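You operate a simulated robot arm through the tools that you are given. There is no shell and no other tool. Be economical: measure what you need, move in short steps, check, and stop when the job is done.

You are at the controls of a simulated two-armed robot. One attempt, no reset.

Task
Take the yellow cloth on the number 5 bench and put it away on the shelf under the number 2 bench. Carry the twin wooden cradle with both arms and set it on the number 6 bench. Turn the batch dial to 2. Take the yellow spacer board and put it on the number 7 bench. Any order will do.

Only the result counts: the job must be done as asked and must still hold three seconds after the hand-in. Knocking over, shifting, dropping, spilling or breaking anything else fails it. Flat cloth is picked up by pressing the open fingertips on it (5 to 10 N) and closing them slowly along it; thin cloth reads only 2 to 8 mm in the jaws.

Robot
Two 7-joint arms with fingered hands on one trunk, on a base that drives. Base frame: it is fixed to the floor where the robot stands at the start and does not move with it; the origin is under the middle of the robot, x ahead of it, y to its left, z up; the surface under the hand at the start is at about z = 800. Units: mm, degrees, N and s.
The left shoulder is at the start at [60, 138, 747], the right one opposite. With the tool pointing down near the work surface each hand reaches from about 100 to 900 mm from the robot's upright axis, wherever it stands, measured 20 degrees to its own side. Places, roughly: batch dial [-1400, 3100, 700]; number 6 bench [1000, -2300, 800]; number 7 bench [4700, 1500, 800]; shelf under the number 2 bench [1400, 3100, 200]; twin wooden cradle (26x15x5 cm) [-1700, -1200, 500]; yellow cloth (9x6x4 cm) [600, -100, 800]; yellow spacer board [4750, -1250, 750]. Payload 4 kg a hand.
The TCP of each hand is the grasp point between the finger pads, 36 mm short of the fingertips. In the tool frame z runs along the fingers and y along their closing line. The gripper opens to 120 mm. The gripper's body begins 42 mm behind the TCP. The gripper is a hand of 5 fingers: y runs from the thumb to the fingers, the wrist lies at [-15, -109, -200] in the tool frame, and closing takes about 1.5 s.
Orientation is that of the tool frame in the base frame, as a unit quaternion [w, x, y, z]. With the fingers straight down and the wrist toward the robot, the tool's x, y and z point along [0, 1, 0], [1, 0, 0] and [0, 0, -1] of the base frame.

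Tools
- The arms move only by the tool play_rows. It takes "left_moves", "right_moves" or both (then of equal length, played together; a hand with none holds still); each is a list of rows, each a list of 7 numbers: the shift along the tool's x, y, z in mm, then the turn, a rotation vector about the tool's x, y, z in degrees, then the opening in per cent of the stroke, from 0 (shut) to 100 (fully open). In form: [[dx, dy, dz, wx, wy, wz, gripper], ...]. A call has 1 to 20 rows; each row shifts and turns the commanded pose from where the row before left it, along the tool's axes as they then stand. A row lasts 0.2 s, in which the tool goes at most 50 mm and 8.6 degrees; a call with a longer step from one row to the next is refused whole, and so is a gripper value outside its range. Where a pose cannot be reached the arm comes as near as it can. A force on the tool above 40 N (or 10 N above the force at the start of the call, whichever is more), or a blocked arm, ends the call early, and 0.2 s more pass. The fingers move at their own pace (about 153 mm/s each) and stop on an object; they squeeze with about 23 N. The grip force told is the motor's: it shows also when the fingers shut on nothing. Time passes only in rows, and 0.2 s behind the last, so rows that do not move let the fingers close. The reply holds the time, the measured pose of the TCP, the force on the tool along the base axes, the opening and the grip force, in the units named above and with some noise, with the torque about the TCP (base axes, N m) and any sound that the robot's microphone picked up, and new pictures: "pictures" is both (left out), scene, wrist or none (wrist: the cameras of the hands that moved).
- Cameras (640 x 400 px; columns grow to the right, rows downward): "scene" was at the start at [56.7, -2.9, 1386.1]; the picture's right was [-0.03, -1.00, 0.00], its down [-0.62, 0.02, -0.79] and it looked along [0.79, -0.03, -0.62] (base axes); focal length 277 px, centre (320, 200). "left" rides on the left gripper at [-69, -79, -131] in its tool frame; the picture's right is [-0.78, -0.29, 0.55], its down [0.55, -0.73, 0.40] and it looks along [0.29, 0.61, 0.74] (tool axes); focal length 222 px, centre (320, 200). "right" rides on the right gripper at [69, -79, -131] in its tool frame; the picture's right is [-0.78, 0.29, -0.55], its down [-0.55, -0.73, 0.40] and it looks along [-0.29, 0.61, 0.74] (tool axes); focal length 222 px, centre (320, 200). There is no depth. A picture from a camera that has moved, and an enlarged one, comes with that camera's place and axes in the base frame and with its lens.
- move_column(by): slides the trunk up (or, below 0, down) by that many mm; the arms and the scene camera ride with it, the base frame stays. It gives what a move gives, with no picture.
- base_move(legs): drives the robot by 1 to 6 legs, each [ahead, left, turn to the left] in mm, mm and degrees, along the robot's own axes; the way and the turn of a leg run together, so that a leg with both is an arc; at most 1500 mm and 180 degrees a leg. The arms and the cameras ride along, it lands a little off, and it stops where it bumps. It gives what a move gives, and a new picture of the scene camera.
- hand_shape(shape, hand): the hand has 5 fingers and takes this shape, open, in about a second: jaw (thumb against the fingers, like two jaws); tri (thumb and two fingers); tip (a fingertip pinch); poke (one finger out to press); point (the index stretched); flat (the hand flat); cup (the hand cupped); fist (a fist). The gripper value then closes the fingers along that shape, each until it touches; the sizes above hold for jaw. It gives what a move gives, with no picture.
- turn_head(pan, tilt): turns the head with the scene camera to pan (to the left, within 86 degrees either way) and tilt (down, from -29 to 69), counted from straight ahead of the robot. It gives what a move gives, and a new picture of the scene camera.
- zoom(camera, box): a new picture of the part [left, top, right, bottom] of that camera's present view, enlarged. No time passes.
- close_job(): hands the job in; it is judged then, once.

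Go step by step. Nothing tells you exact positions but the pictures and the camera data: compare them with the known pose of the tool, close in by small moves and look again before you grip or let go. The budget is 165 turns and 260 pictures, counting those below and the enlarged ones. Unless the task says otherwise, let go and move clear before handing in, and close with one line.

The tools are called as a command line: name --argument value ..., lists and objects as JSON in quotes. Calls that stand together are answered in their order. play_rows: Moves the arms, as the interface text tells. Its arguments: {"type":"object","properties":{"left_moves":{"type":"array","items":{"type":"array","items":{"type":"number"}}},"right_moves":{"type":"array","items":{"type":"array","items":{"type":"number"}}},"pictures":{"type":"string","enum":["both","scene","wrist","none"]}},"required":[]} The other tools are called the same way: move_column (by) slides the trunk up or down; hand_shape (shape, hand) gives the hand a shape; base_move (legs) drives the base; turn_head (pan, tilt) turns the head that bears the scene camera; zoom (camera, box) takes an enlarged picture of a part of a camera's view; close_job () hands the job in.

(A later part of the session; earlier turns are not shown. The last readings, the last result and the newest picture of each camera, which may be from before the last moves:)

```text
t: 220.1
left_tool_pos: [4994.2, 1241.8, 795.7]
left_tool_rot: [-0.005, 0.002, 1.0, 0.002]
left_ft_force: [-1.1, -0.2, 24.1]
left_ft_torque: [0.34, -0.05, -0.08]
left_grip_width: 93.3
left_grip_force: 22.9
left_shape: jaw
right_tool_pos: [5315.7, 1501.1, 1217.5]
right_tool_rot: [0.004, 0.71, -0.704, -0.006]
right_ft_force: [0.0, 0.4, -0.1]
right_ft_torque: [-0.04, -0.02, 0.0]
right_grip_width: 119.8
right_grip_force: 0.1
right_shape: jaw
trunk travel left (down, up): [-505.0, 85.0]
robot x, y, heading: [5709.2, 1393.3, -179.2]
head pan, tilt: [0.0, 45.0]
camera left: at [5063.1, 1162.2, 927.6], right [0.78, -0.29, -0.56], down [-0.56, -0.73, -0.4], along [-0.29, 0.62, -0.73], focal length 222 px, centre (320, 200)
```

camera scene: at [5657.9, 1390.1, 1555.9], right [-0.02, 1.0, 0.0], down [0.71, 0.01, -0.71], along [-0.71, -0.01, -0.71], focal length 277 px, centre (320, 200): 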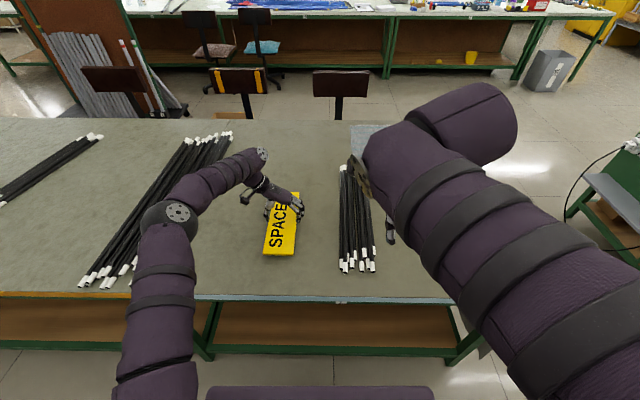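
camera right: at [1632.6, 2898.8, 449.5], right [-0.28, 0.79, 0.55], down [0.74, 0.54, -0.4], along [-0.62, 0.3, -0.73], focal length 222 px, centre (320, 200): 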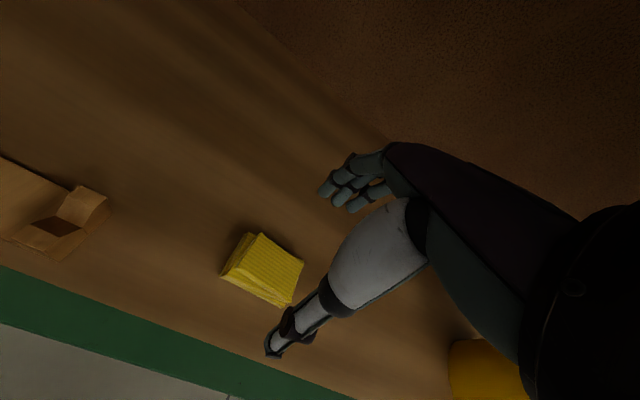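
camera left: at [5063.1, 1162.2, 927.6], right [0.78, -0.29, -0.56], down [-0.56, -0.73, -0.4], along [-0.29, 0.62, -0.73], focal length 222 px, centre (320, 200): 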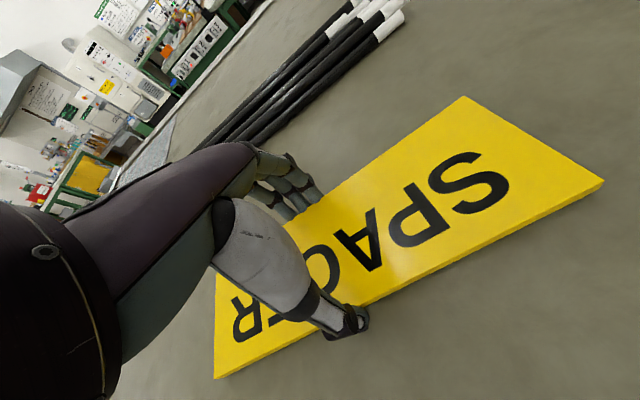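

Down on the bench. I release and lift away.

play_rows --left_moves '[[0, 0, -1, 0, 0, 0, 85], [0, 0, 0, 0, 0, 0, 100], [0, 0, 0, 0, 0, 0, 100], [0, 0, 0, 0, 0, 0, 100], [0, 0, -20, 0, 0, 0, 100], [0, 0, -40, 0, 0, 0, 100], [0, 0, -45, 0, 0, 0, 100], [0, 0, -45, 0, 0, 0, 100], [-20, 0, -40, 0, 0, 0, 100], [-45, 0, -15, 0, 0, 0, 100], [-45, 0, 0, 0, 0, 0, 100], [-45, 0, 0, 0, 0, 0, 100], [-45, 0, 0, 0, 0, 0, 100]]'

```text
t: 222.9
left_tool_pos: [5195.4, 1238.3, 997.6]
left_tool_rot: [-0.003, 0.001, 1.0, 0.001]
left_ft_force: [0.6, 0.0, -0.9]
left_ft_torque: [0.0, 0.02, -0.01]
left_grip_width: 120.0
left_grip_force: 0.0
left_shape: jaw
right_tool_pos: [5314.9, 1501.7, 1217.9]
right_tool_rot: [0.003, 0.71, -0.704, -0.006]
right_ft_force: [-0.2, -0.6, 1.0]
right_ft_torque: [-0.02, 0.01, 0.0]
right_grip_width: 119.5
right_grip_force: 0.1
right_shape: jaw
trunk travel left (down, up): [-505.0, 85.0]
robot x, y, heading: [5709.7, 1388.7, -179.1]
head pan, tilt: [0.0, 45.0]
camera scene: at [5659.3, 1390.3, 1555.9], right [-0.02, 1.0, 0.0], down [0.71, 0.01, -0.71], along [-0.71, -0.01, -0.71], focal length 277 px, centre (320, 200)
camera left: at [5264.1, 1159.4, 1130.0], right [0.78, -0.29, -0.55], down [-0.55, -0.73, -0.4], along [-0.29, 0.62, -0.73], focal length 222 px, centre (320, 200)
```

scene: 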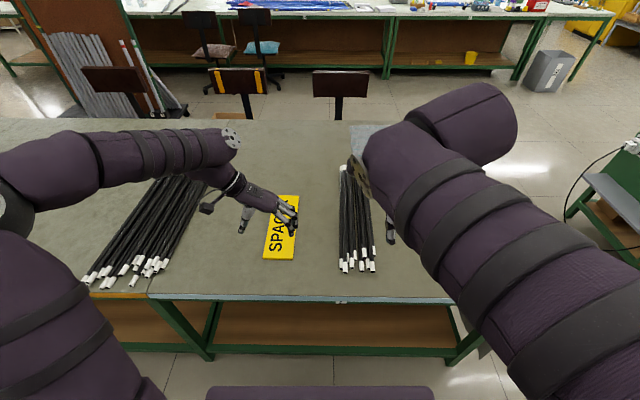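
left: 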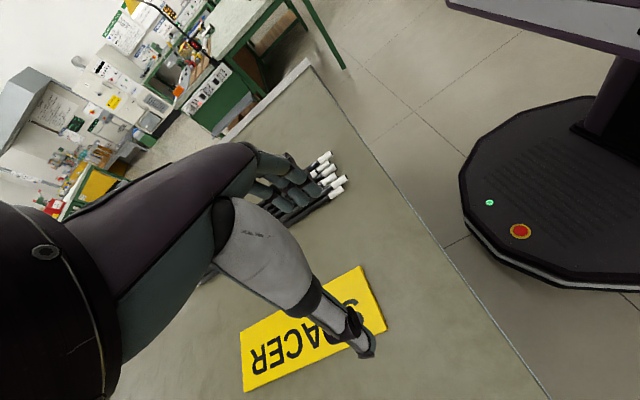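

zoom --camera "scene" --box '[240, 180, 400, 320]'

play_rows --left_moves '[[0, 0, -20, 0, 0, -8.3, 100], [0, 0, 0, 0, 0, -8.3, 100], [0, 0, 0, 0, 0, -8.3, 100], [0, 0, 0, 0, 0, -8.3, 100], [0, 0, 0, 0, 0, -8.3, 100], [0, 0, 0, 0, 0, -8.3, 100], [0, 0, 0, 0, 0, -8.3, 100], [0, 0, 0, 0, 0, -8.3, 100], [0, 0, 0, 0, 0, -8.3, 100], [0, 0, 0, 0, 0, -8.3, 100], [0, 0, 0, 0, 0, -7, 100], [0, -40, 0, 0, 0, 0, 100], [0, -40, 0, 0, 0, 0, 100]]' --pictures "none"

base_move --legs '[[-50, -1150, 0], [0, 0, 0]]'

```text
2.86 times, centred on (320, 250) of scene
camera zoom: at [5659.3, 1390.3, 1555.9], right [-0.02, 1.0, 0.0], down [0.71, 0.01, -0.71], along [-0.71, -0.01, -0.71], focal length 792 px, centre (320, 57)
```

zoom: 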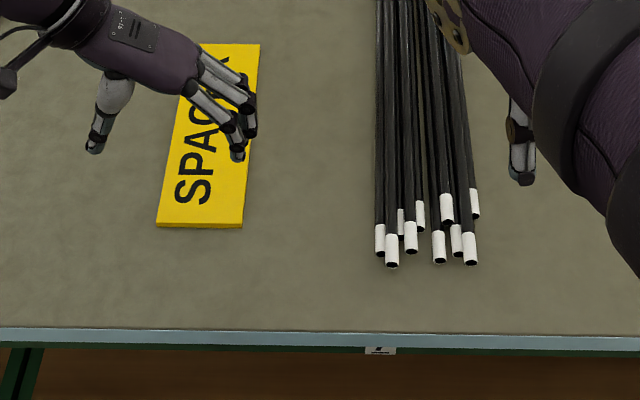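

```text
t: 225.7
left_tool_pos: [5238.6, 1241.0, 1024.9]
left_tool_rot: [0.001, -0.706, 0.708, 0.001]
left_ft_force: [-0.8, 0.2, -0.3]
left_ft_torque: [-0.04, -0.01, 0.01]
left_grip_width: 120.0
left_grip_force: 0.1
left_shape: jaw
left hand out of reach, approached as far as the arm can: row 13
right_tool_pos: [5313.3, 1501.1, 1216.5]
right_tool_rot: [0.003, 0.71, -0.704, -0.006]
right_ft_force: [-0.9, -0.6, 1.0]
right_ft_torque: [0.0, -0.03, 0.02]
right_grip_width: 119.8
right_grip_force: 0.1
right_shape: jaw
trunk travel left (down, up): [-505.0, 85.0]
robot x, y, heading: [5710.2, 1387.7, -179.3]
head pan, tilt: [0.0, 45.0]
```

```text
t: 231.8
left_tool_pos: [5274.2, 2373.9, 1025.0]
left_tool_rot: [-0.001, -0.703, 0.711, 0.002]
left_ft_force: [0.0, 0.3, 0.5]
left_ft_torque: [0.0, -0.03, 0.01]
left_grip_width: 119.9
left_grip_force: 0.1
left_shape: jaw
right_tool_pos: [5351.2, 2634.0, 1216.5]
right_tool_rot: [0.003, 0.709, -0.706, -0.006]
right_ft_force: [-0.1, 0.0, 0.8]
right_ft_torque: [-0.02, -0.02, 0.0]
right_grip_width: 120.0
right_grip_force: 0.0
right_shape: jaw
trunk travel left (down, up): [-505.0, 85.0]
robot x, y, heading: [5749.8, 2520.8, -179.4]
head pan, tilt: [0.0, 45.0]
camera scene: at [5694.2, 2520.6, 1555.9], right [-0.01, 1.0, 0.0], down [0.71, 0.01, -0.71], along [-0.71, -0.01, -0.71], focal length 277 px, centre (320, 200)
```

scene: 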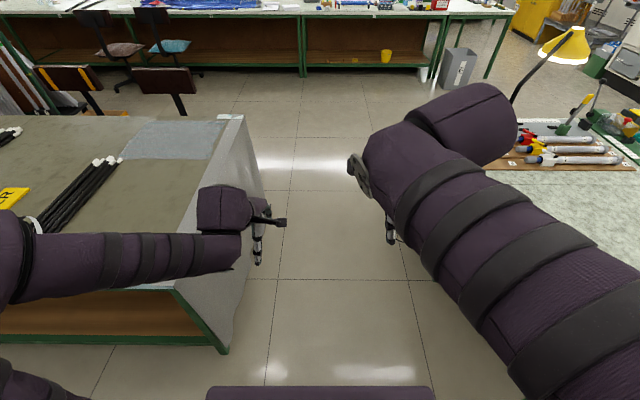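

Board is on bench 7 ("7" label visible). Now back through the gap, up the aisle and round to the dial.

base_move --legs '[[1400, 20, 0], [1400, 0, 0], [0, -1480, 0], [0, -1480, 0]]'

```text
t: 259.0
left_tool_pos: [2449.5, 5240.2, 1025.4]
left_tool_rot: [-0.001, -0.701, 0.713, 0.002]
left_ft_force: [-0.6, 0.8, 0.4]
left_ft_torque: [0.02, -0.02, 0.0]
left_grip_width: 119.8
left_grip_force: 0.0
left_shape: jaw
right_tool_pos: [2526.4, 5499.6, 1217.4]
right_tool_rot: [-0.004, -0.706, 0.708, 0.006]
right_ft_force: [0.2, 1.1, 0.3]
right_ft_torque: [-0.01, 0.01, -0.03]
right_grip_width: 119.9
right_grip_force: 0.1
right_shape: jaw
trunk travel left (down, up): [-505.0, 85.0]
robot x, y, heading: [2918.5, 5384.2, -180.0]
head pan, tilt: [0.0, 45.0]
camera scene: at [2869.3, 5383.9, 1555.9], right [0.0, 1.0, 0.0], down [0.71, 0.0, -0.71], along [-0.71, 0.0, -0.71], focal length 277 px, centre (320, 200)
```

scene: 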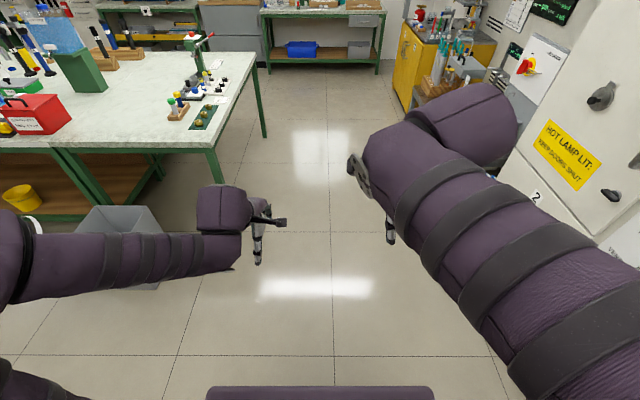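

base_move --legs '[[1150, 0, 0], [1150, 0, 0], [1080, 0, 0], [0, 1150, 0], [0, 1080, 0]]'

turn_head --pan 0 --tilt 30

```text
t: 286.1
left_tool_pos: [-871.1, 2950.3, 1024.2]
left_tool_rot: [0.0, -0.706, 0.709, 0.002]
left_ft_force: [0.1, -0.8, -0.2]
left_ft_torque: [0.01, -0.02, -0.01]
left_grip_width: 119.7
left_grip_force: 0.1
left_shape: jaw
right_tool_pos: [-795.1, 3210.9, 1217.5]
right_tool_rot: [0.004, 0.711, -0.703, -0.006]
right_ft_force: [0.9, -0.7, -0.2]
right_ft_torque: [-0.02, 0.0, 0.04]
right_grip_width: 119.8
right_grip_force: 0.1
right_shape: jaw
trunk travel left (down, up): [-505.0, 85.0]
robot x, y, heading: [-395.2, 3099.1, -179.1]
head pan, tilt: [0.0, 45.0]
camera scene: at [-451.3, 3099.3, 1555.9], right [-0.02, 1.0, 0.0], down [0.71, 0.01, -0.71], along [-0.71, -0.01, -0.71], focal length 277 px, centre (320, 200)
```

scene: 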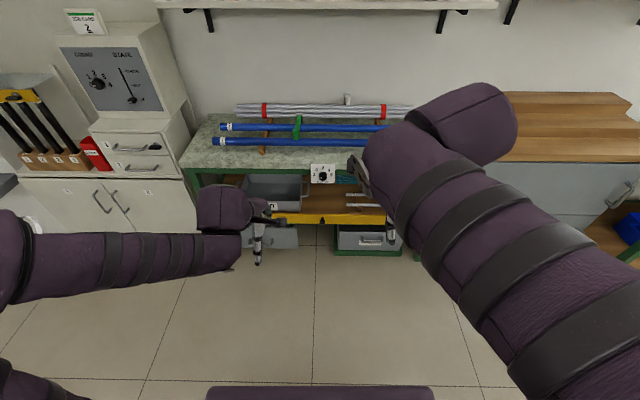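

```text
t: 286.9
left_tool_pos: [-871.1, 2948.8, 1023.9]
left_tool_rot: [0.0, -0.706, 0.708, 0.002]
left_ft_force: [1.0, -0.5, 0.0]
left_ft_torque: [-0.05, -0.02, 0.0]
left_grip_width: 119.7
left_grip_force: 0.1
left_shape: jaw
right_tool_pos: [-795.0, 3211.3, 1216.9]
right_tool_rot: [0.003, 0.711, -0.703, -0.007]
right_ft_force: [-0.3, 0.1, 0.2]
right_ft_torque: [0.03, 0.02, -0.01]
right_grip_width: 120.2
right_grip_force: 0.0
right_shape: jaw
trunk travel left (down, up): [-505.0, 85.0]
robot x, y, heading: [-402.1, 3099.9, -179.0]
head pan, tilt: [0.0, 30.0]
camera scene: at [-460.4, 3099.5, 1578.4], right [-0.02, 1.0, 0.0], down [0.5, 0.01, -0.87], along [-0.87, -0.01, -0.5], focal length 277 px, centre (320, 200)
```

scene: 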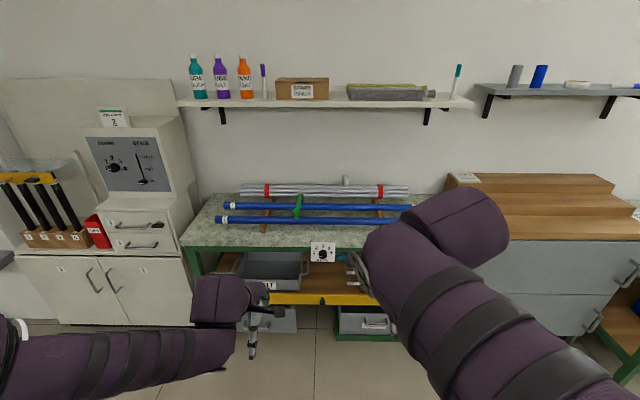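

The dial plate is on the front edge of the desk straight ahead. I zoom in.

zoom --camera "scene" --box '[282, 227, 362, 277]'

```text
8.00 times, centred on (322, 252) of scene
camera zoom: at [-460.4, 3099.5, 1578.4], right [-0.02, 1.0, 0.0], down [0.5, 0.01, -0.87], along [-0.87, -0.01, -0.5], focal length 2219 px, centre (304, -216)
```

zoom: 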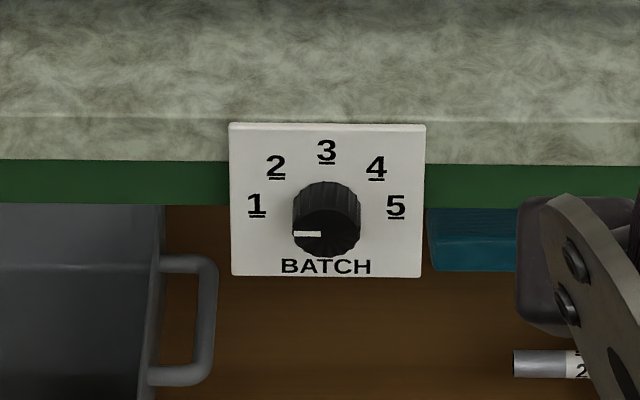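

The batch dial points at 1; "2" is 45° clockwise. I'll grip the knob from the front with the right hand held horizontally. First lower the trunk, shift, and pitch the hand forward while clear.

move_column --by -180

play_rows --right_moves '[[0, 0, 0, -8.2, 0, 0, 60], [0, 0, 0, -8.2, 0, 0, 60], [0, 0, 0, -8.2, 0, 0, 60], [0, 0, 0, -8.2, 0, 0, 60], [0, 0, 0, -8.2, 0, 0, 60], [0, 0, 0, -8.2, 0, 0, 60], [0, 0, 0, -8.2, 0, 0, 60], [0, 0, 0, -8.2, 0, 0, 60], [0, 0, 0, -8.2, 0, 0, 60], [0, 0, 0, -8.2, 0, 0, 60], [0, 0, 0, -8.0, 0, 0, 60], [0, 0, 0, 0, 0, 0, 60]]'

```text
t: 288.9
left_tool_pos: [-869.6, 2949.8, 845.4]
left_tool_rot: [0.0, -0.706, 0.709, 0.002]
left_ft_force: [-0.4, -1.2, -0.1]
left_ft_torque: [0.01, 0.03, 0.03]
left_grip_width: 119.8
left_grip_force: 0.2
left_shape: jaw
right_tool_pos: [-796.3, 3210.4, 1038.7]
right_tool_rot: [0.004, 0.71, -0.704, -0.006]
right_ft_force: [0.2, 0.4, 0.2]
right_ft_torque: [0.01, 0.0, 0.01]
right_grip_width: 119.7
right_grip_force: 0.0
right_shape: jaw
trunk travel left (down, up): [-325.0, 265.0]
robot x, y, heading: [-398.8, 3102.7, -179.0]
head pan, tilt: [0.0, 30.0]
```

```text
t: 289.9
left_tool_pos: [-870.5, 2949.7, 842.7]
left_tool_rot: [0.001, -0.706, 0.708, 0.002]
left_ft_force: [-1.0, 1.3, -0.5]
left_ft_torque: [-0.03, -0.04, -0.01]
left_grip_width: 119.9
left_grip_force: 0.1
left_shape: jaw
right_tool_pos: [-807.5, 3195.6, 988.3]
right_tool_rot: [0.179, 0.713, -0.672, -0.09]
right_ft_force: [0.4, -0.3, -0.4]
right_ft_torque: [-0.01, 0.0, 0.01]
right_grip_width: 72.2
right_grip_force: 0.1
right_shape: jaw
trunk travel left (down, up): [-325.0, 265.0]
robot x, y, heading: [-397.5, 3098.3, -179.2]
head pan, tilt: [0.0, 30.0]
stopped in row 4 (right hand): the arm was blocked; the commanded pose is now the measured one
camera scene: at [-460.8, 3099.7, 1396.4], right [-0.02, 1.0, 0.0], down [0.5, 0.01, -0.87], along [-0.87, -0.01, -0.5], focal length 277 px, centre (320, 200)
camera right: at [-680.3, 3146.4, 1087.2], right [-0.13, 0.84, 0.53], down [0.49, 0.52, -0.7], along [-0.86, 0.16, -0.48], focal length 222 px, centre (320, 200)
```

scene: 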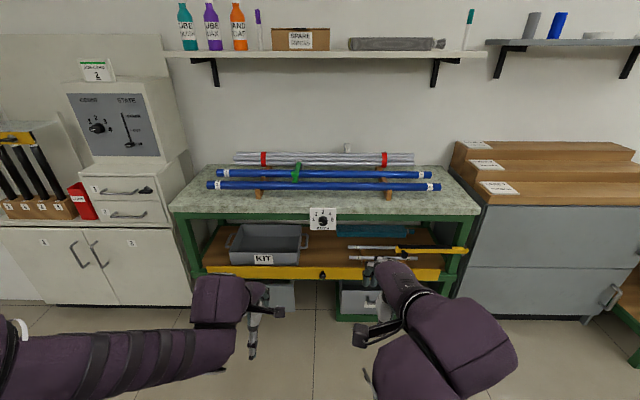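
right: 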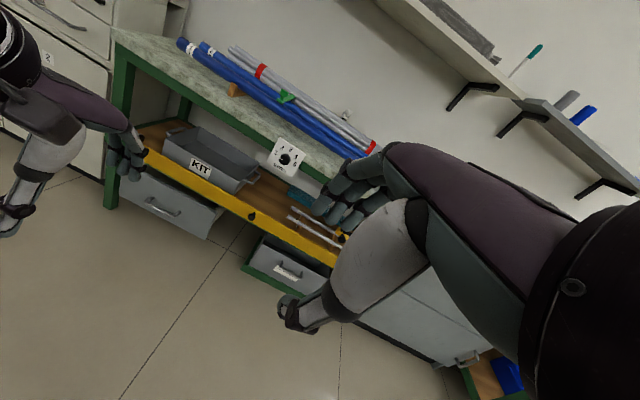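

The wrist locks there; I extend the arm forward and lower it, then continue pitching.

play_rows --right_moves '[[0, 19, 37, 0, 0, 0, 60], [0, 19, 37, 0, 0, 0, 60], [0, 19, 37, 0, 0, 0, 60], [0, 19, 37, 0, 0, 0, 60], [0, 19, 37, 0, 0, 0, 60], [0, 19, 37, 0, 0, 0, 60], [0, 0, 0, -8, 0, 0, 60], [0, 0, 0, -8, 0, 0, 60], [0, 0, 0, -8, 0, 0, 60], [0, 0, 0, -8, 0, 0, 60], [0, 0, 0, -8, 0, 0, 60], [0, 0, 0, -8, 0, 0, 60], [0, 0, 0, -8, 0, 0, 60], [0, 0, 0, -8, 0, 0, 60]]'

```text
t: 292.9
left_tool_pos: [-870.8, 2949.5, 846.1]
left_tool_rot: [-0.001, -0.706, 0.709, 0.002]
left_ft_force: [0.5, 1.0, -0.4]
left_ft_torque: [-0.02, -0.02, -0.03]
left_grip_width: 120.1
left_grip_force: 0.0
left_shape: jaw
right_tool_pos: [-995.1, 3162.7, 830.8]
right_tool_rot: [0.53, 0.509, -0.519, -0.436]
right_ft_force: [-0.2, -0.7, -0.5]
right_ft_torque: [-0.02, -0.01, 0.0]
right_grip_width: 72.0
right_grip_force: 0.0
right_shape: jaw
trunk travel left (down, up): [-325.0, 265.0]
robot x, y, heading: [-399.7, 3099.3, -179.1]
head pan, tilt: [0.0, 30.0]
camera scene: at [-460.6, 3099.5, 1398.5], right [-0.02, 1.0, 0.0], down [0.5, 0.01, -0.87], along [-0.87, -0.01, -0.5], focal length 277 px, centre (320, 200)
camera right: at [-853.7, 3096.9, 767.8], right [0.46, 0.85, 0.24], down [-0.39, 0.44, -0.81], along [-0.8, 0.28, 0.53], focal length 222 px, centre (320, 200)
```

scene: 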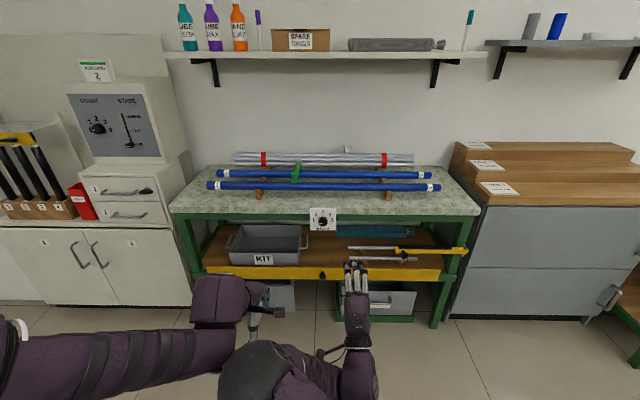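
right: 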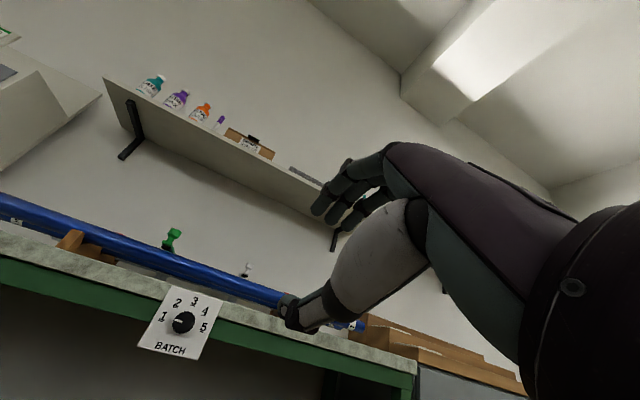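

Triangulated dial knob: about [-1437, 3097, 740]. I drive 200 mm closer and line the hand up with it, with a starting roll of −20°.

base_move --legs '[[200, 0, 0]]'

play_rows --right_moves '[[16, -22, 0, -3.3, 0, 0, 60], [16, -22, 0, 0, -5, 0, 60], [16, -22, 0, 0, 0, -6.5, 60], [10, -15, 0, 0, 0, -6.5, 60], [0, 0, 0, 0, 0, -6.5, 60], [0, 0, 0, 0, 0, -6.5, 60], [0, 0, 0, 0, 0, 0, 60]]'

```text
t: 294.4
left_tool_pos: [-1070.9, 2946.7, 844.1]
left_tool_rot: [0.0, -0.706, 0.708, 0.001]
left_ft_force: [0.5, 0.4, 0.7]
left_ft_torque: [-0.01, -0.02, 0.01]
left_grip_width: 119.8
left_grip_force: 0.1
left_shape: jaw
right_tool_pos: [-1194.6, 3158.3, 829.1]
right_tool_rot: [0.53, 0.511, -0.519, -0.434]
right_ft_force: [-0.5, 0.3, -0.5]
right_ft_torque: [-0.01, 0.0, -0.06]
right_grip_width: 72.1
right_grip_force: 0.1
right_shape: jaw
trunk travel left (down, up): [-325.0, 265.0]
robot x, y, heading: [-602.7, 3100.4, -178.9]
head pan, tilt: [0.0, 30.0]
camera scene: at [-660.4, 3096.0, 1398.5], right [-0.02, 1.0, 0.0], down [0.5, 0.01, -0.87], along [-0.87, -0.02, -0.5], focal length 277 px, centre (320, 200)
```

scene: 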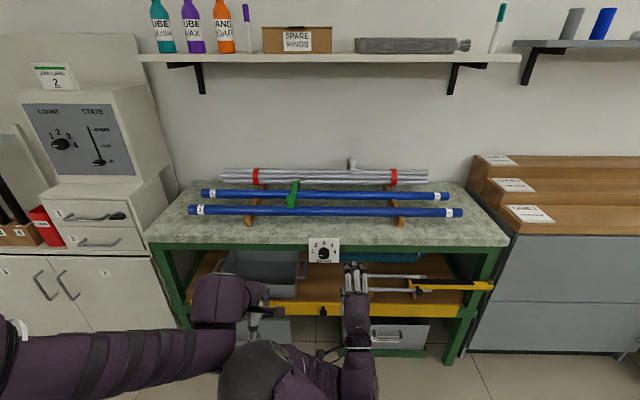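

```text
t: 296.1
left_tool_pos: [-1069.9, 2944.2, 844.2]
left_tool_rot: [-0.001, -0.706, 0.708, 0.001]
left_ft_force: [0.6, 0.4, -0.6]
left_ft_torque: [0.0, 0.03, 0.0]
left_grip_width: 119.8
left_grip_force: 0.1
left_shape: jaw
right_tool_pos: [-1196.0, 3101.9, 791.7]
right_tool_rot: [0.401, 0.582, -0.409, -0.577]
right_ft_force: [-0.4, 0.1, -0.1]
right_ft_torque: [-0.01, 0.02, 0.0]
right_grip_width: 71.9
right_grip_force: 0.1
right_shape: jaw
right hand out of reach, approached as far as the arm can: row 3, 4
trunk travel left (down, up): [-325.0, 265.0]
robot x, y, heading: [-598.8, 3097.4, -178.9]
head pan, tilt: [0.0, 30.0]
camera scene: at [-660.1, 3096.0, 1398.5], right [-0.02, 1.0, 0.0], down [0.5, 0.01, -0.87], along [-0.87, -0.02, -0.5], focal length 277 px, centre (320, 200)
camera right: at [-1064.3, 3062.3, 696.0], right [0.54, 0.64, 0.55], down [-0.39, 0.77, -0.51], along [-0.75, 0.06, 0.66], focal length 222 px, centre (320, 200)
```

scene: 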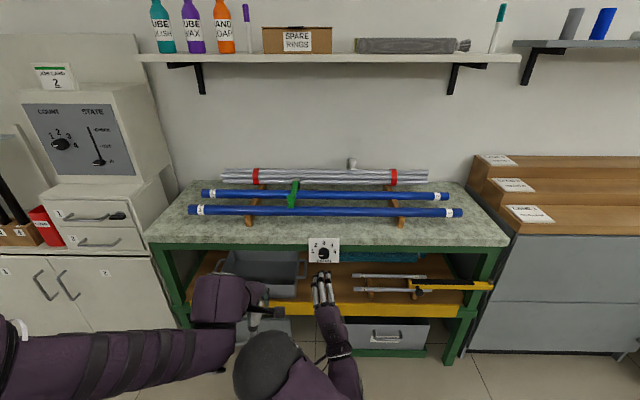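
right: 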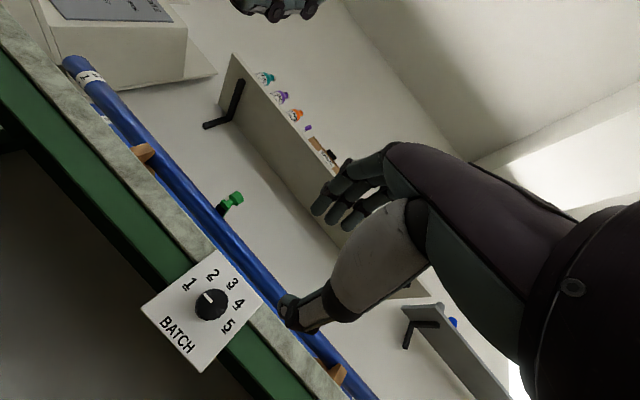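

The hand is level with a −20° roll; the knob is near [-1425, 3095, 741]. I lower the trunk 50 mm, drive 120 mm closer and look.

move_column --by -50

base_move --legs '[[120, 0, 0]]'

zoom --camera "right" --box '[80, 160, 400, 360]'

```text
t: 297.0
left_tool_pos: [-1071.2, 2945.5, 794.5]
left_tool_rot: [-0.001, -0.707, 0.707, 0.002]
left_ft_force: [-0.3, 0.7, -0.5]
left_ft_torque: [0.04, -0.01, 0.0]
left_grip_width: 119.6
left_grip_force: 0.1
left_shape: jaw
right_tool_pos: [-1195.8, 3100.4, 742.1]
right_tool_rot: [0.403, 0.582, -0.409, -0.575]
right_ft_force: [0.6, -0.6, 0.3]
right_ft_torque: [-0.03, -0.02, -0.01]
right_grip_width: 71.9
right_grip_force: 0.1
right_shape: jaw
trunk travel left (down, up): [-275.0, 315.0]
robot x, y, heading: [-597.3, 3097.7, -179.3]
head pan, tilt: [0.0, 30.0]
```

```text
t: 298.2
left_tool_pos: [-1191.5, 2943.6, 793.9]
left_tool_rot: [0.0, -0.706, 0.709, 0.001]
left_ft_force: [0.2, 0.6, -0.8]
left_ft_torque: [-0.01, 0.0, -0.04]
left_grip_width: 119.8
left_grip_force: 0.0
left_shape: jaw
right_tool_pos: [-1316.7, 3101.0, 742.1]
right_tool_rot: [0.401, 0.581, -0.411, -0.577]
right_ft_force: [0.0, 0.1, 0.8]
right_ft_torque: [0.01, -0.01, 0.02]
right_grip_width: 72.1
right_grip_force: 0.1
right_shape: jaw
trunk travel left (down, up): [-275.0, 315.0]
robot x, y, heading: [-718.1, 3094.0, -179.0]
head pan, tilt: [0.0, 30.0]
camera scene: at [-781.2, 3094.0, 1348.5], right [-0.02, 1.0, 0.0], down [0.5, 0.01, -0.87], along [-0.87, -0.01, -0.5], focal length 277 px, centre (320, 200)
```

scene: 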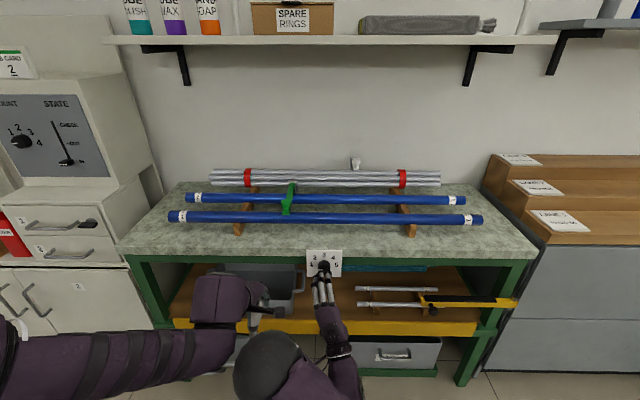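

```text
2.00 times, centred on (240, 260) of right
camera zoom: at [-1185.4, 3060.9, 645.9], right [0.54, 0.64, 0.55], down [-0.39, 0.77, -0.51], along [-0.75, 0.06, 0.66], focal length 444 px, centre (480, 80)
```

zoom: 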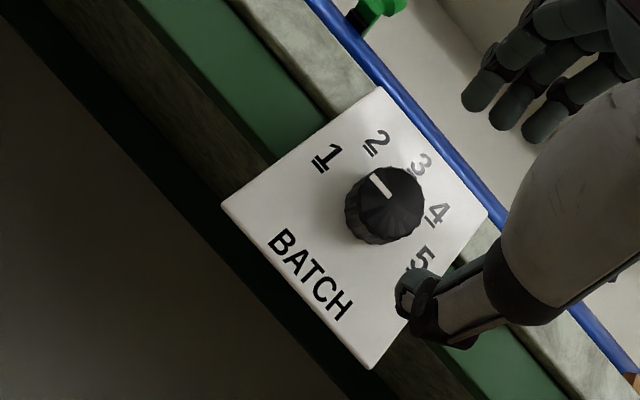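

The knob face is at about [-1418, 3097, 744]. I advance 85 mm along the tool so the fingertips surround the knob.

play_rows --right_moves '[[3, 3, 20, 0, 0, 0, 60], [0, 0, 25, 0, 0, 0, 60], [0, 0, 20, 0, 0, 0, 60], [0, 0, 12, 0, 0, 0, 60], [0, 0, 8, 0, 0, 0, 60], [0, 0, 0, 0, 0, 0, 60]]'

zoom --camera "right" --box '[80, 160, 400, 360]'

zoom --camera "scene" --box '[280, 235, 376, 295]'

```text
t: 299.8
left_tool_pos: [-1189.1, 2945.4, 796.4]
left_tool_rot: [0.0, -0.707, 0.708, 0.001]
left_ft_force: [0.2, 0.0, 0.5]
left_ft_torque: [0.02, 0.05, 0.03]
left_grip_width: 120.0
left_grip_force: 0.1
left_shape: jaw
right_tool_pos: [-1395.5, 3094.0, 746.8]
right_tool_rot: [0.401, 0.582, -0.41, -0.576]
right_ft_force: [18.9, 1.5, -1.0]
right_ft_torque: [-0.07, 0.64, 0.26]
right_grip_width: 70.6
right_grip_force: 0.0
right_shape: jaw
right hand out of reach, approached as far as the arm can: row 5
trunk travel left (down, up): [-275.0, 315.0]
robot x, y, heading: [-719.9, 3094.8, -179.1]
head pan, tilt: [0.0, 30.0]
stopped in row 6 (right hand): the force on the tool passed its limit at 41 N (the readings are from after the stop); the commanded pose is now the measured one
camera scene: at [-778.3, 3094.2, 1348.6], right [-0.02, 1.0, 0.0], down [0.5, 0.01, -0.87], along [-0.87, -0.01, -0.5], focal length 277 px, centre (320, 200)
camera right: at [-1263.3, 3055.2, 652.0], right [0.54, 0.64, 0.55], down [-0.39, 0.77, -0.51], along [-0.75, 0.06, 0.66], focal length 222 px, centre (320, 200)
```

scene: 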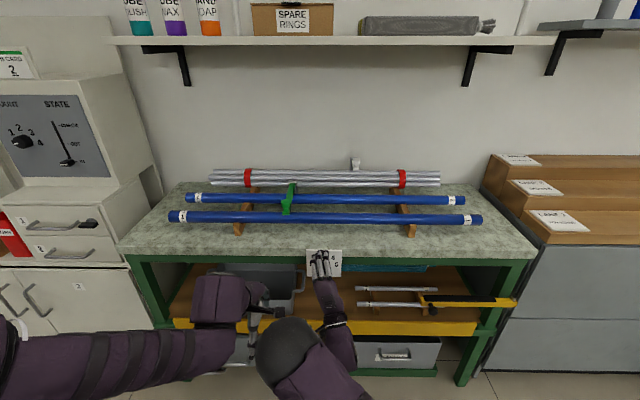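
right: 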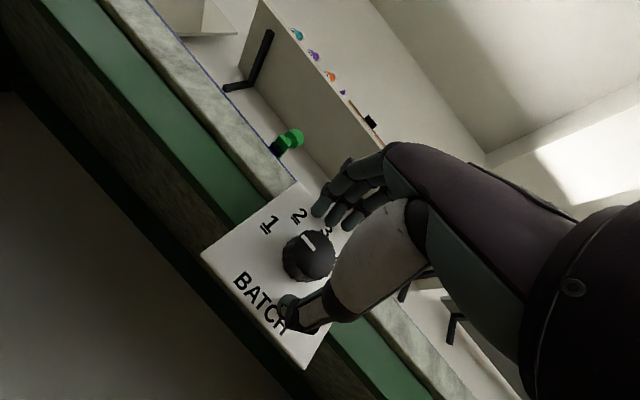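

```text
2.00 times, centred on (240, 260) of right
camera zoom: at [-1263.3, 3055.2, 652.0], right [0.54, 0.64, 0.55], down [-0.39, 0.77, -0.51], along [-0.75, 0.06, 0.66], focal length 444 px, centre (480, 80)
```

zoom: 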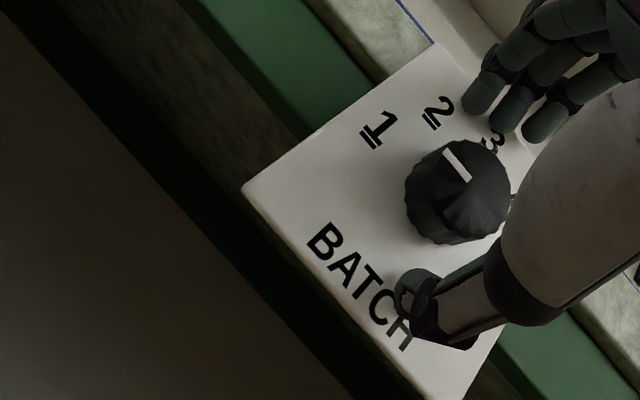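

```text
6.67 times, centred on (328, 265) of scene
camera zoom: at [-778.3, 3094.2, 1348.6], right [-0.02, 1.0, 0.0], down [0.5, 0.01, -0.87], along [-0.87, -0.01, -0.5], focal length 1849 px, centre (267, -233)
```

zoom: 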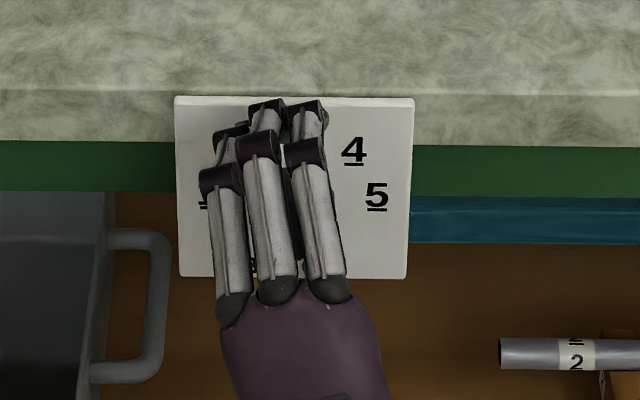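

The fingertips touch the plate at TCP x≈−1396. I back off 4 mm, centre on the knob (z≈739), and close on it.

play_rows --right_moves '[[1, -7, -4, 0, 0, 0, 60], [0, 0, 0, 0, 0, 0, 50], [0, 0, 0, 0, 0, 0, 40], [0, 0, 0, 0, 0, 0, 30], [0, 0, 0, 0, 0, 0, 20], [0, 0, 0, 0, 0, 0, 10], [0, 0, 0, 0, 0, 0, 10]]' --pictures "wrist"

zoom --camera "right" --box '[160, 160, 400, 360]'

```text
t: 301.4
left_tool_pos: [-1191.2, 2945.0, 794.6]
left_tool_rot: [0.0, -0.705, 0.709, 0.002]
left_ft_force: [-0.7, -0.6, -0.3]
left_ft_torque: [0.0, -0.01, -0.01]
left_grip_width: 119.9
left_grip_force: 0.1
left_shape: jaw
right_tool_pos: [-1391.3, 3094.5, 741.0]
right_tool_rot: [0.4, 0.584, -0.411, -0.575]
right_ft_force: [-2.1, 0.8, -4.4]
right_ft_torque: [0.03, -0.06, -0.03]
right_grip_width: 29.1
right_grip_force: 22.8
right_shape: jaw
right hand out of reach, approached as far as the arm can: row 1
trunk travel left (down, up): [-275.0, 315.0]
robot x, y, heading: [-721.8, 3093.4, -179.1]
head pan, tilt: [0.0, 30.0]
camera right: at [-1259.1, 3055.7, 647.6], right [0.54, 0.64, 0.55], down [-0.38, 0.77, -0.51], along [-0.75, 0.06, 0.66], focal length 222 px, centre (320, 200)
```

right: 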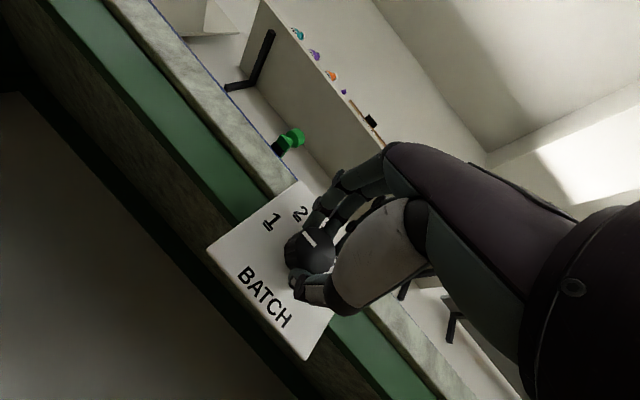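

```text
2.00 times, centred on (280, 260) of right
camera zoom: at [-1259.1, 3055.7, 647.6], right [0.54, 0.64, 0.55], down [-0.38, 0.77, -0.51], along [-0.75, 0.06, 0.66], focal length 444 px, centre (400, 80)
```

zoom: 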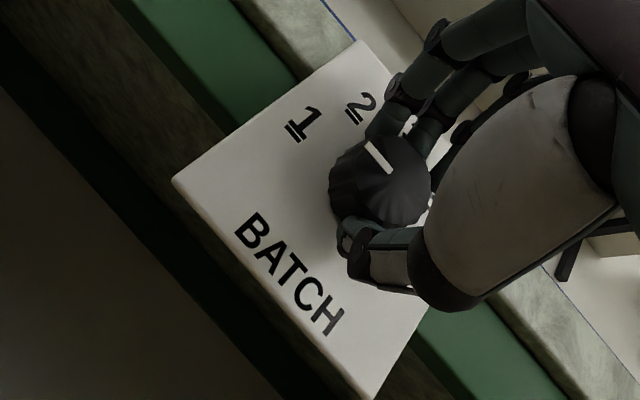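

Gripped on the knob. I turn it +45° about the tool axis in steps.

play_rows --right_moves '[[0, 0, 0, 0, 0, 5, 10], [0, 0, 0, 0, 0, 5, 10], [0, 0, 0, 0, 0, 5, 10], [0, 0, 0, 0, 0, 5, 10], [0, 0, 0, 0, 0, 5, 10], [0, 0, 0, 0, 0, 5, 10], [0, 0, 0, 0, 0, 5, 10], [0, 0, 0, 0, 0, 5, 10], [0, 0, 0, 0, 0, 5, 10], [0, 0, 0, 0, 0, 0, 10]]' --pictures "wrist"

zoom --camera "right" --box '[120, 160, 400, 360]'

```text
t: 303.6
left_tool_pos: [-1191.7, 2944.9, 793.9]
left_tool_rot: [-0.001, -0.705, 0.709, 0.0]
left_ft_force: [-0.3, 1.2, 0.1]
left_ft_torque: [0.02, 0.01, 0.0]
left_grip_width: 119.9
left_grip_force: 0.1
left_shape: jaw
right_tool_pos: [-1391.1, 3093.9, 745.7]
right_tool_rot: [-0.591, -0.381, 0.604, 0.377]
right_ft_force: [-5.5, 1.3, -10.3]
right_ft_torque: [0.0, -0.27, 0.02]
right_grip_width: 28.2
right_grip_force: 22.8
right_shape: jaw
right hand out of reach, approached as far as the arm can: row 3
trunk travel left (down, up): [-275.0, 315.0]
robot x, y, heading: [-722.4, 3096.1, -179.3]
head pan, tilt: [0.0, 30.0]
camera right: at [-1260.1, 2996.5, 706.6], right [0.55, 0.83, -0.06], down [-0.38, 0.19, -0.91], along [-0.74, 0.52, 0.42], focal length 222 px, centre (320, 200)
```

right: 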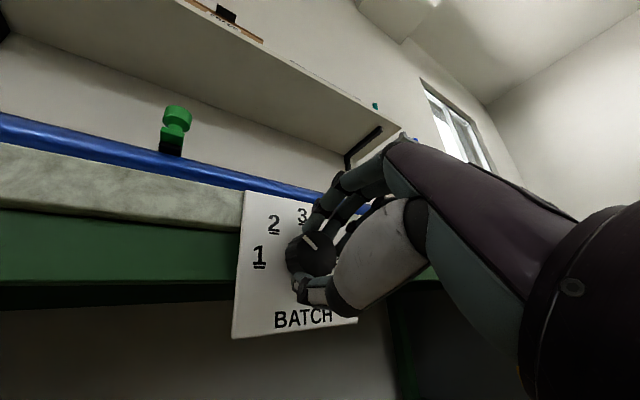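

```text
2.00 times, centred on (260, 260) of right
camera zoom: at [-1260.1, 2996.5, 706.6], right [0.55, 0.83, -0.06], down [-0.38, 0.19, -0.91], along [-0.74, 0.52, 0.42], focal length 444 px, centre (440, 80)
```

zoom: 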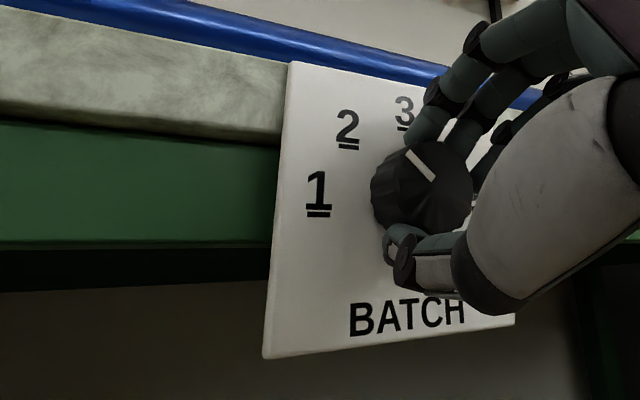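

The marker turned with the hand and now points to 2. I open, back out and check.

play_rows --right_moves '[[0, 0, 0, 0, 0, 0, 40], [0, 0, 0, 0, 0, 0, 65], [0, 0, 0, 0, 0, 0, 65], [0, 0, -15, 0, 0, 0, 65], [0, 0, -30, 0, 0, 0, 65], [0, 0, -40, 0, 0, 0, 65], [0, 0, -40, 0, 0, 0, 65], [0, 0, 0, 0, 0, 0, 65]]' --pictures "scene"

zoom --camera "scene" --box '[280, 235, 376, 295]'

zoom --camera "right" --box '[120, 160, 400, 360]'

```text
t: 305.4
left_tool_pos: [-1191.9, 2943.6, 795.3]
left_tool_rot: [-0.001, -0.706, 0.708, 0.001]
left_ft_force: [-0.2, 0.5, -0.1]
left_ft_torque: [0.01, 0.01, 0.0]
left_grip_width: 119.7
left_grip_force: 0.0
left_shape: jaw
right_tool_pos: [-1264.0, 3093.9, 750.6]
right_tool_rot: [-0.591, -0.381, 0.603, 0.378]
right_ft_force: [0.1, -0.6, -0.1]
right_ft_torque: [0.0, 0.0, -0.01]
right_grip_width: 77.8
right_grip_force: 0.0
right_shape: jaw
right hand out of reach, approached as far as the arm can: row 7
trunk travel left (down, up): [-275.0, 315.0]
robot x, y, heading: [-718.5, 3094.9, -179.2]
head pan, tilt: [0.0, 30.0]
camera scene: at [-780.2, 3093.9, 1348.5], right [-0.02, 1.0, 0.0], down [0.5, 0.01, -0.87], along [-0.87, -0.01, -0.5], focal length 277 px, centre (320, 200)
```

scene: 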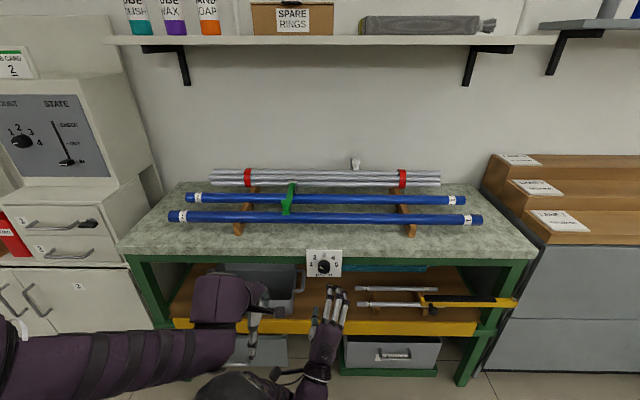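

```text
6.67 times, centred on (328, 265) of scene
camera zoom: at [-780.2, 3093.9, 1348.5], right [-0.02, 1.0, 0.0], down [0.5, 0.01, -0.87], along [-0.87, -0.01, -0.5], focal length 1849 px, centre (267, -233)
```

zoom: 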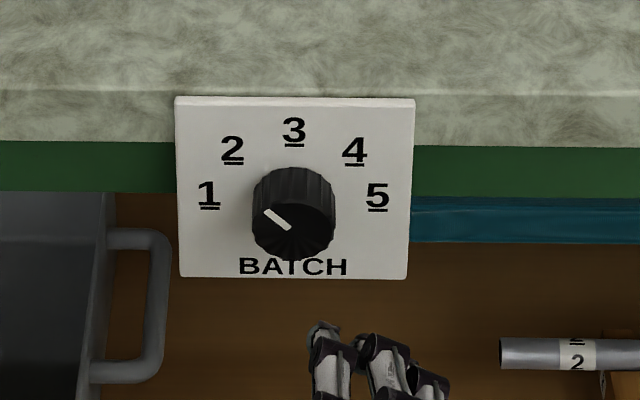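

```text
2.00 times, centred on (260, 260) of right
camera zoom: at [-1132.5, 2996.6, 712.3], right [0.55, 0.83, -0.06], down [-0.38, 0.19, -0.91], along [-0.74, 0.52, 0.42], focal length 444 px, centre (440, 80)
```

zoom: 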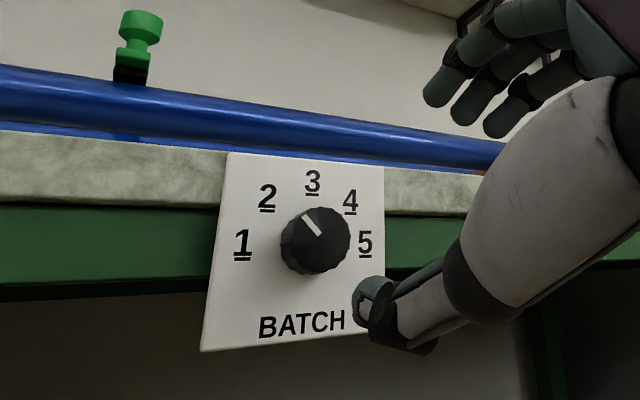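

The dial reads 2 and holds. Next, the cradle: I back off, return the right hand to pointing down, and drive along the aisle with heading kept.

base_move --legs '[[-400, 0, -0.8]]'

play_rows --right_moves '[[0, 20, 0, 0, 0, -6, 100], [0, 20, 0, 0, 0, -6, 100], [0, 20, 0, 0, 0, -6, 100], [0, 20, 0, 0, 0, -6, 100], [0, 20, 0, 8.2, 0, 0, 100], [0, 20, 0, 8.2, 0, 0, 100], [0, 20, 0, 8.2, 0, 0, 100], [0, 0, 0, 8.2, 0, 0, 100], [0, 0, 0, 8.2, 0, 0, 100], [0, 0, 0, 8.2, 0, 0, 100], [0, 0, 0, 8.2, 0, 0, 100], [0, 0, 0, 8.2, 0, 0, 100], [0, 0, 0, 8.2, 0, 0, 100], [0, 0, 0, 8.2, 0, 0, 100], [0, 0, 0, 8.0, 0, 0, 100], [0, 0, -40, 0, 0, 0, 100], [0, 0, -40, 0, 0, 0, 100]]' --pictures "none"

base_move --legs '[[0, 1450, 0], [0, 1450, 0]]'

turn_head --pan 50 --tilt 30

```text
t: 307.9
left_tool_pos: [-788.0, 2954.2, 795.3]
left_tool_rot: [-0.001, -0.702, 0.712, 0.002]
left_ft_force: [0.5, 0.3, 1.1]
left_ft_torque: [-0.01, 0.01, -0.01]
left_grip_width: 119.9
left_grip_force: 0.1
left_shape: jaw
right_tool_pos: [-860.1, 3103.3, 751.9]
right_tool_rot: [-0.588, -0.378, 0.605, 0.382]
right_ft_force: [0.6, 0.4, 0.0]
right_ft_torque: [-0.01, 0.01, 0.0]
right_grip_width: 77.9
right_grip_force: 0.0
right_shape: jaw
trunk travel left (down, up): [-275.0, 315.0]
robot x, y, heading: [-314.7, 3097.3, -179.5]
head pan, tilt: [0.0, 30.0]
camera scene: at [-376.7, 3099.1, 1348.5], right [-0.01, 1.0, 0.0], down [0.5, 0.0, -0.87], along [-0.87, -0.01, -0.5], focal length 277 px, centre (320, 200)
```

scene: 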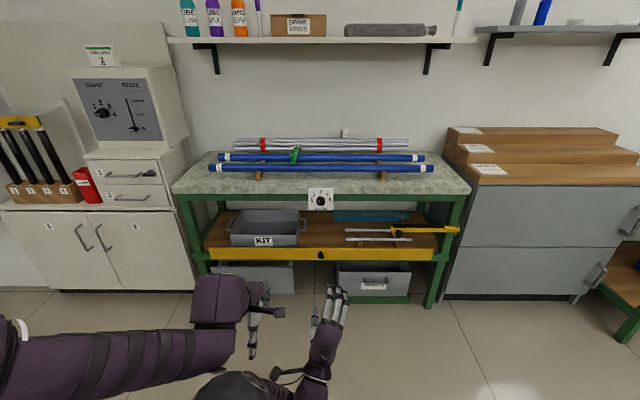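

```text
t: 311.5
left_tool_pos: [-788.4, 2953.0, 794.9]
left_tool_rot: [-0.001, -0.703, 0.712, 0.003]
left_ft_force: [-0.1, 0.6, 0.2]
left_ft_torque: [-0.03, 0.05, 0.01]
left_grip_width: 119.7
left_grip_force: 0.2
left_shape: jaw
right_tool_pos: [-872.0, 3128.9, 969.0]
right_tool_rot: [-0.001, -0.701, 0.713, -0.013]
right_ft_force: [0.2, 0.3, 0.4]
right_ft_torque: [-0.02, 0.0, 0.03]
right_grip_width: 119.9
right_grip_force: 0.0
right_shape: jaw
trunk travel left (down, up): [-275.0, 315.0]
robot x, y, heading: [-318.3, 3099.8, -179.6]
head pan, tilt: [0.0, 30.0]
```

```text
t: 325.3
left_tool_pos: [-769.5, 85.7, 794.2]
left_tool_rot: [-0.001, -0.706, 0.709, 0.001]
left_ft_force: [-0.3, 0.0, 0.1]
left_ft_torque: [-0.01, -0.03, 0.01]
left_grip_width: 119.7
left_grip_force: 0.1
left_shape: jaw
right_tool_pos: [-854.5, 259.6, 966.8]
right_tool_rot: [-0.001, -0.705, 0.709, -0.014]
right_ft_force: [-0.2, 0.1, -0.2]
right_ft_torque: [-0.01, -0.01, 0.0]
right_grip_width: 119.6
right_grip_force: 0.2
right_shape: jaw
trunk travel left (down, up): [-275.0, 315.0]
robot x, y, heading: [-299.6, 232.5, -179.3]
head pan, tilt: [0.0, 30.0]
camera scene: at [-359.0, 235.6, 1348.5], right [-0.02, 1.0, 0.0], down [0.5, 0.01, -0.87], along [-0.87, -0.01, -0.5], focal length 277 px, centre (320, 200)
```

scene: 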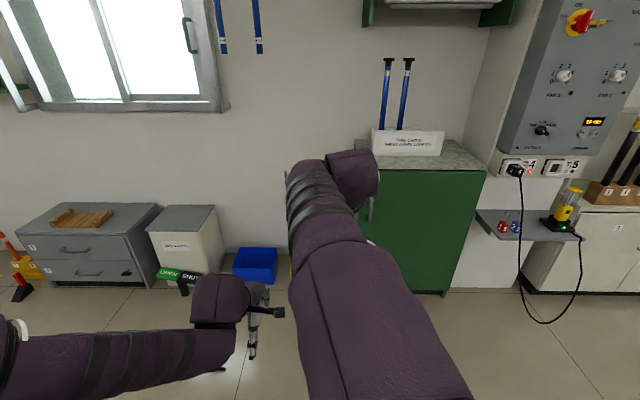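

```text
t: 326.5
left_tool_pos: [-768.2, 85.9, 794.9]
left_tool_rot: [-0.001, -0.706, 0.709, 0.002]
left_ft_force: [-1.1, 0.5, 0.7]
left_ft_torque: [-0.01, 0.01, -0.01]
left_grip_width: 119.6
left_grip_force: 0.0
left_shape: jaw
right_tool_pos: [-854.2, 259.9, 967.5]
right_tool_rot: [-0.001, -0.705, 0.709, -0.013]
right_ft_force: [-0.2, 0.1, 1.2]
right_ft_torque: [0.0, 0.02, -0.03]
right_grip_width: 119.7
right_grip_force: 0.1
right_shape: jaw
trunk travel left (down, up): [-275.0, 315.0]
robot x, y, heading: [-299.6, 235.5, -179.1]
head pan, tilt: [50.0, 30.0]
camera scene: at [-325.6, 166.9, 1348.5], right [-0.78, 0.63, 0.0], down [0.32, 0.39, -0.87], along [-0.55, -0.67, -0.5], focal length 277 px, centre (320, 200)
```

scene: 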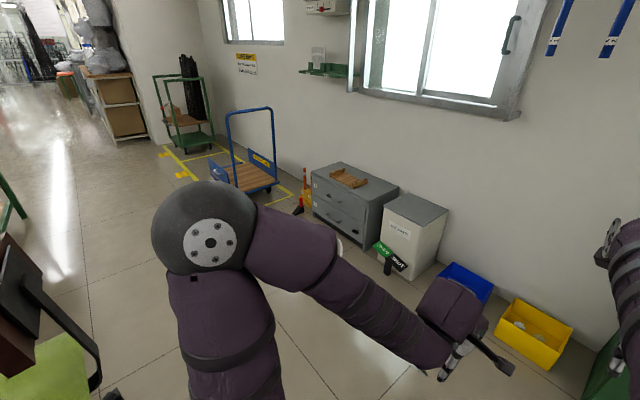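

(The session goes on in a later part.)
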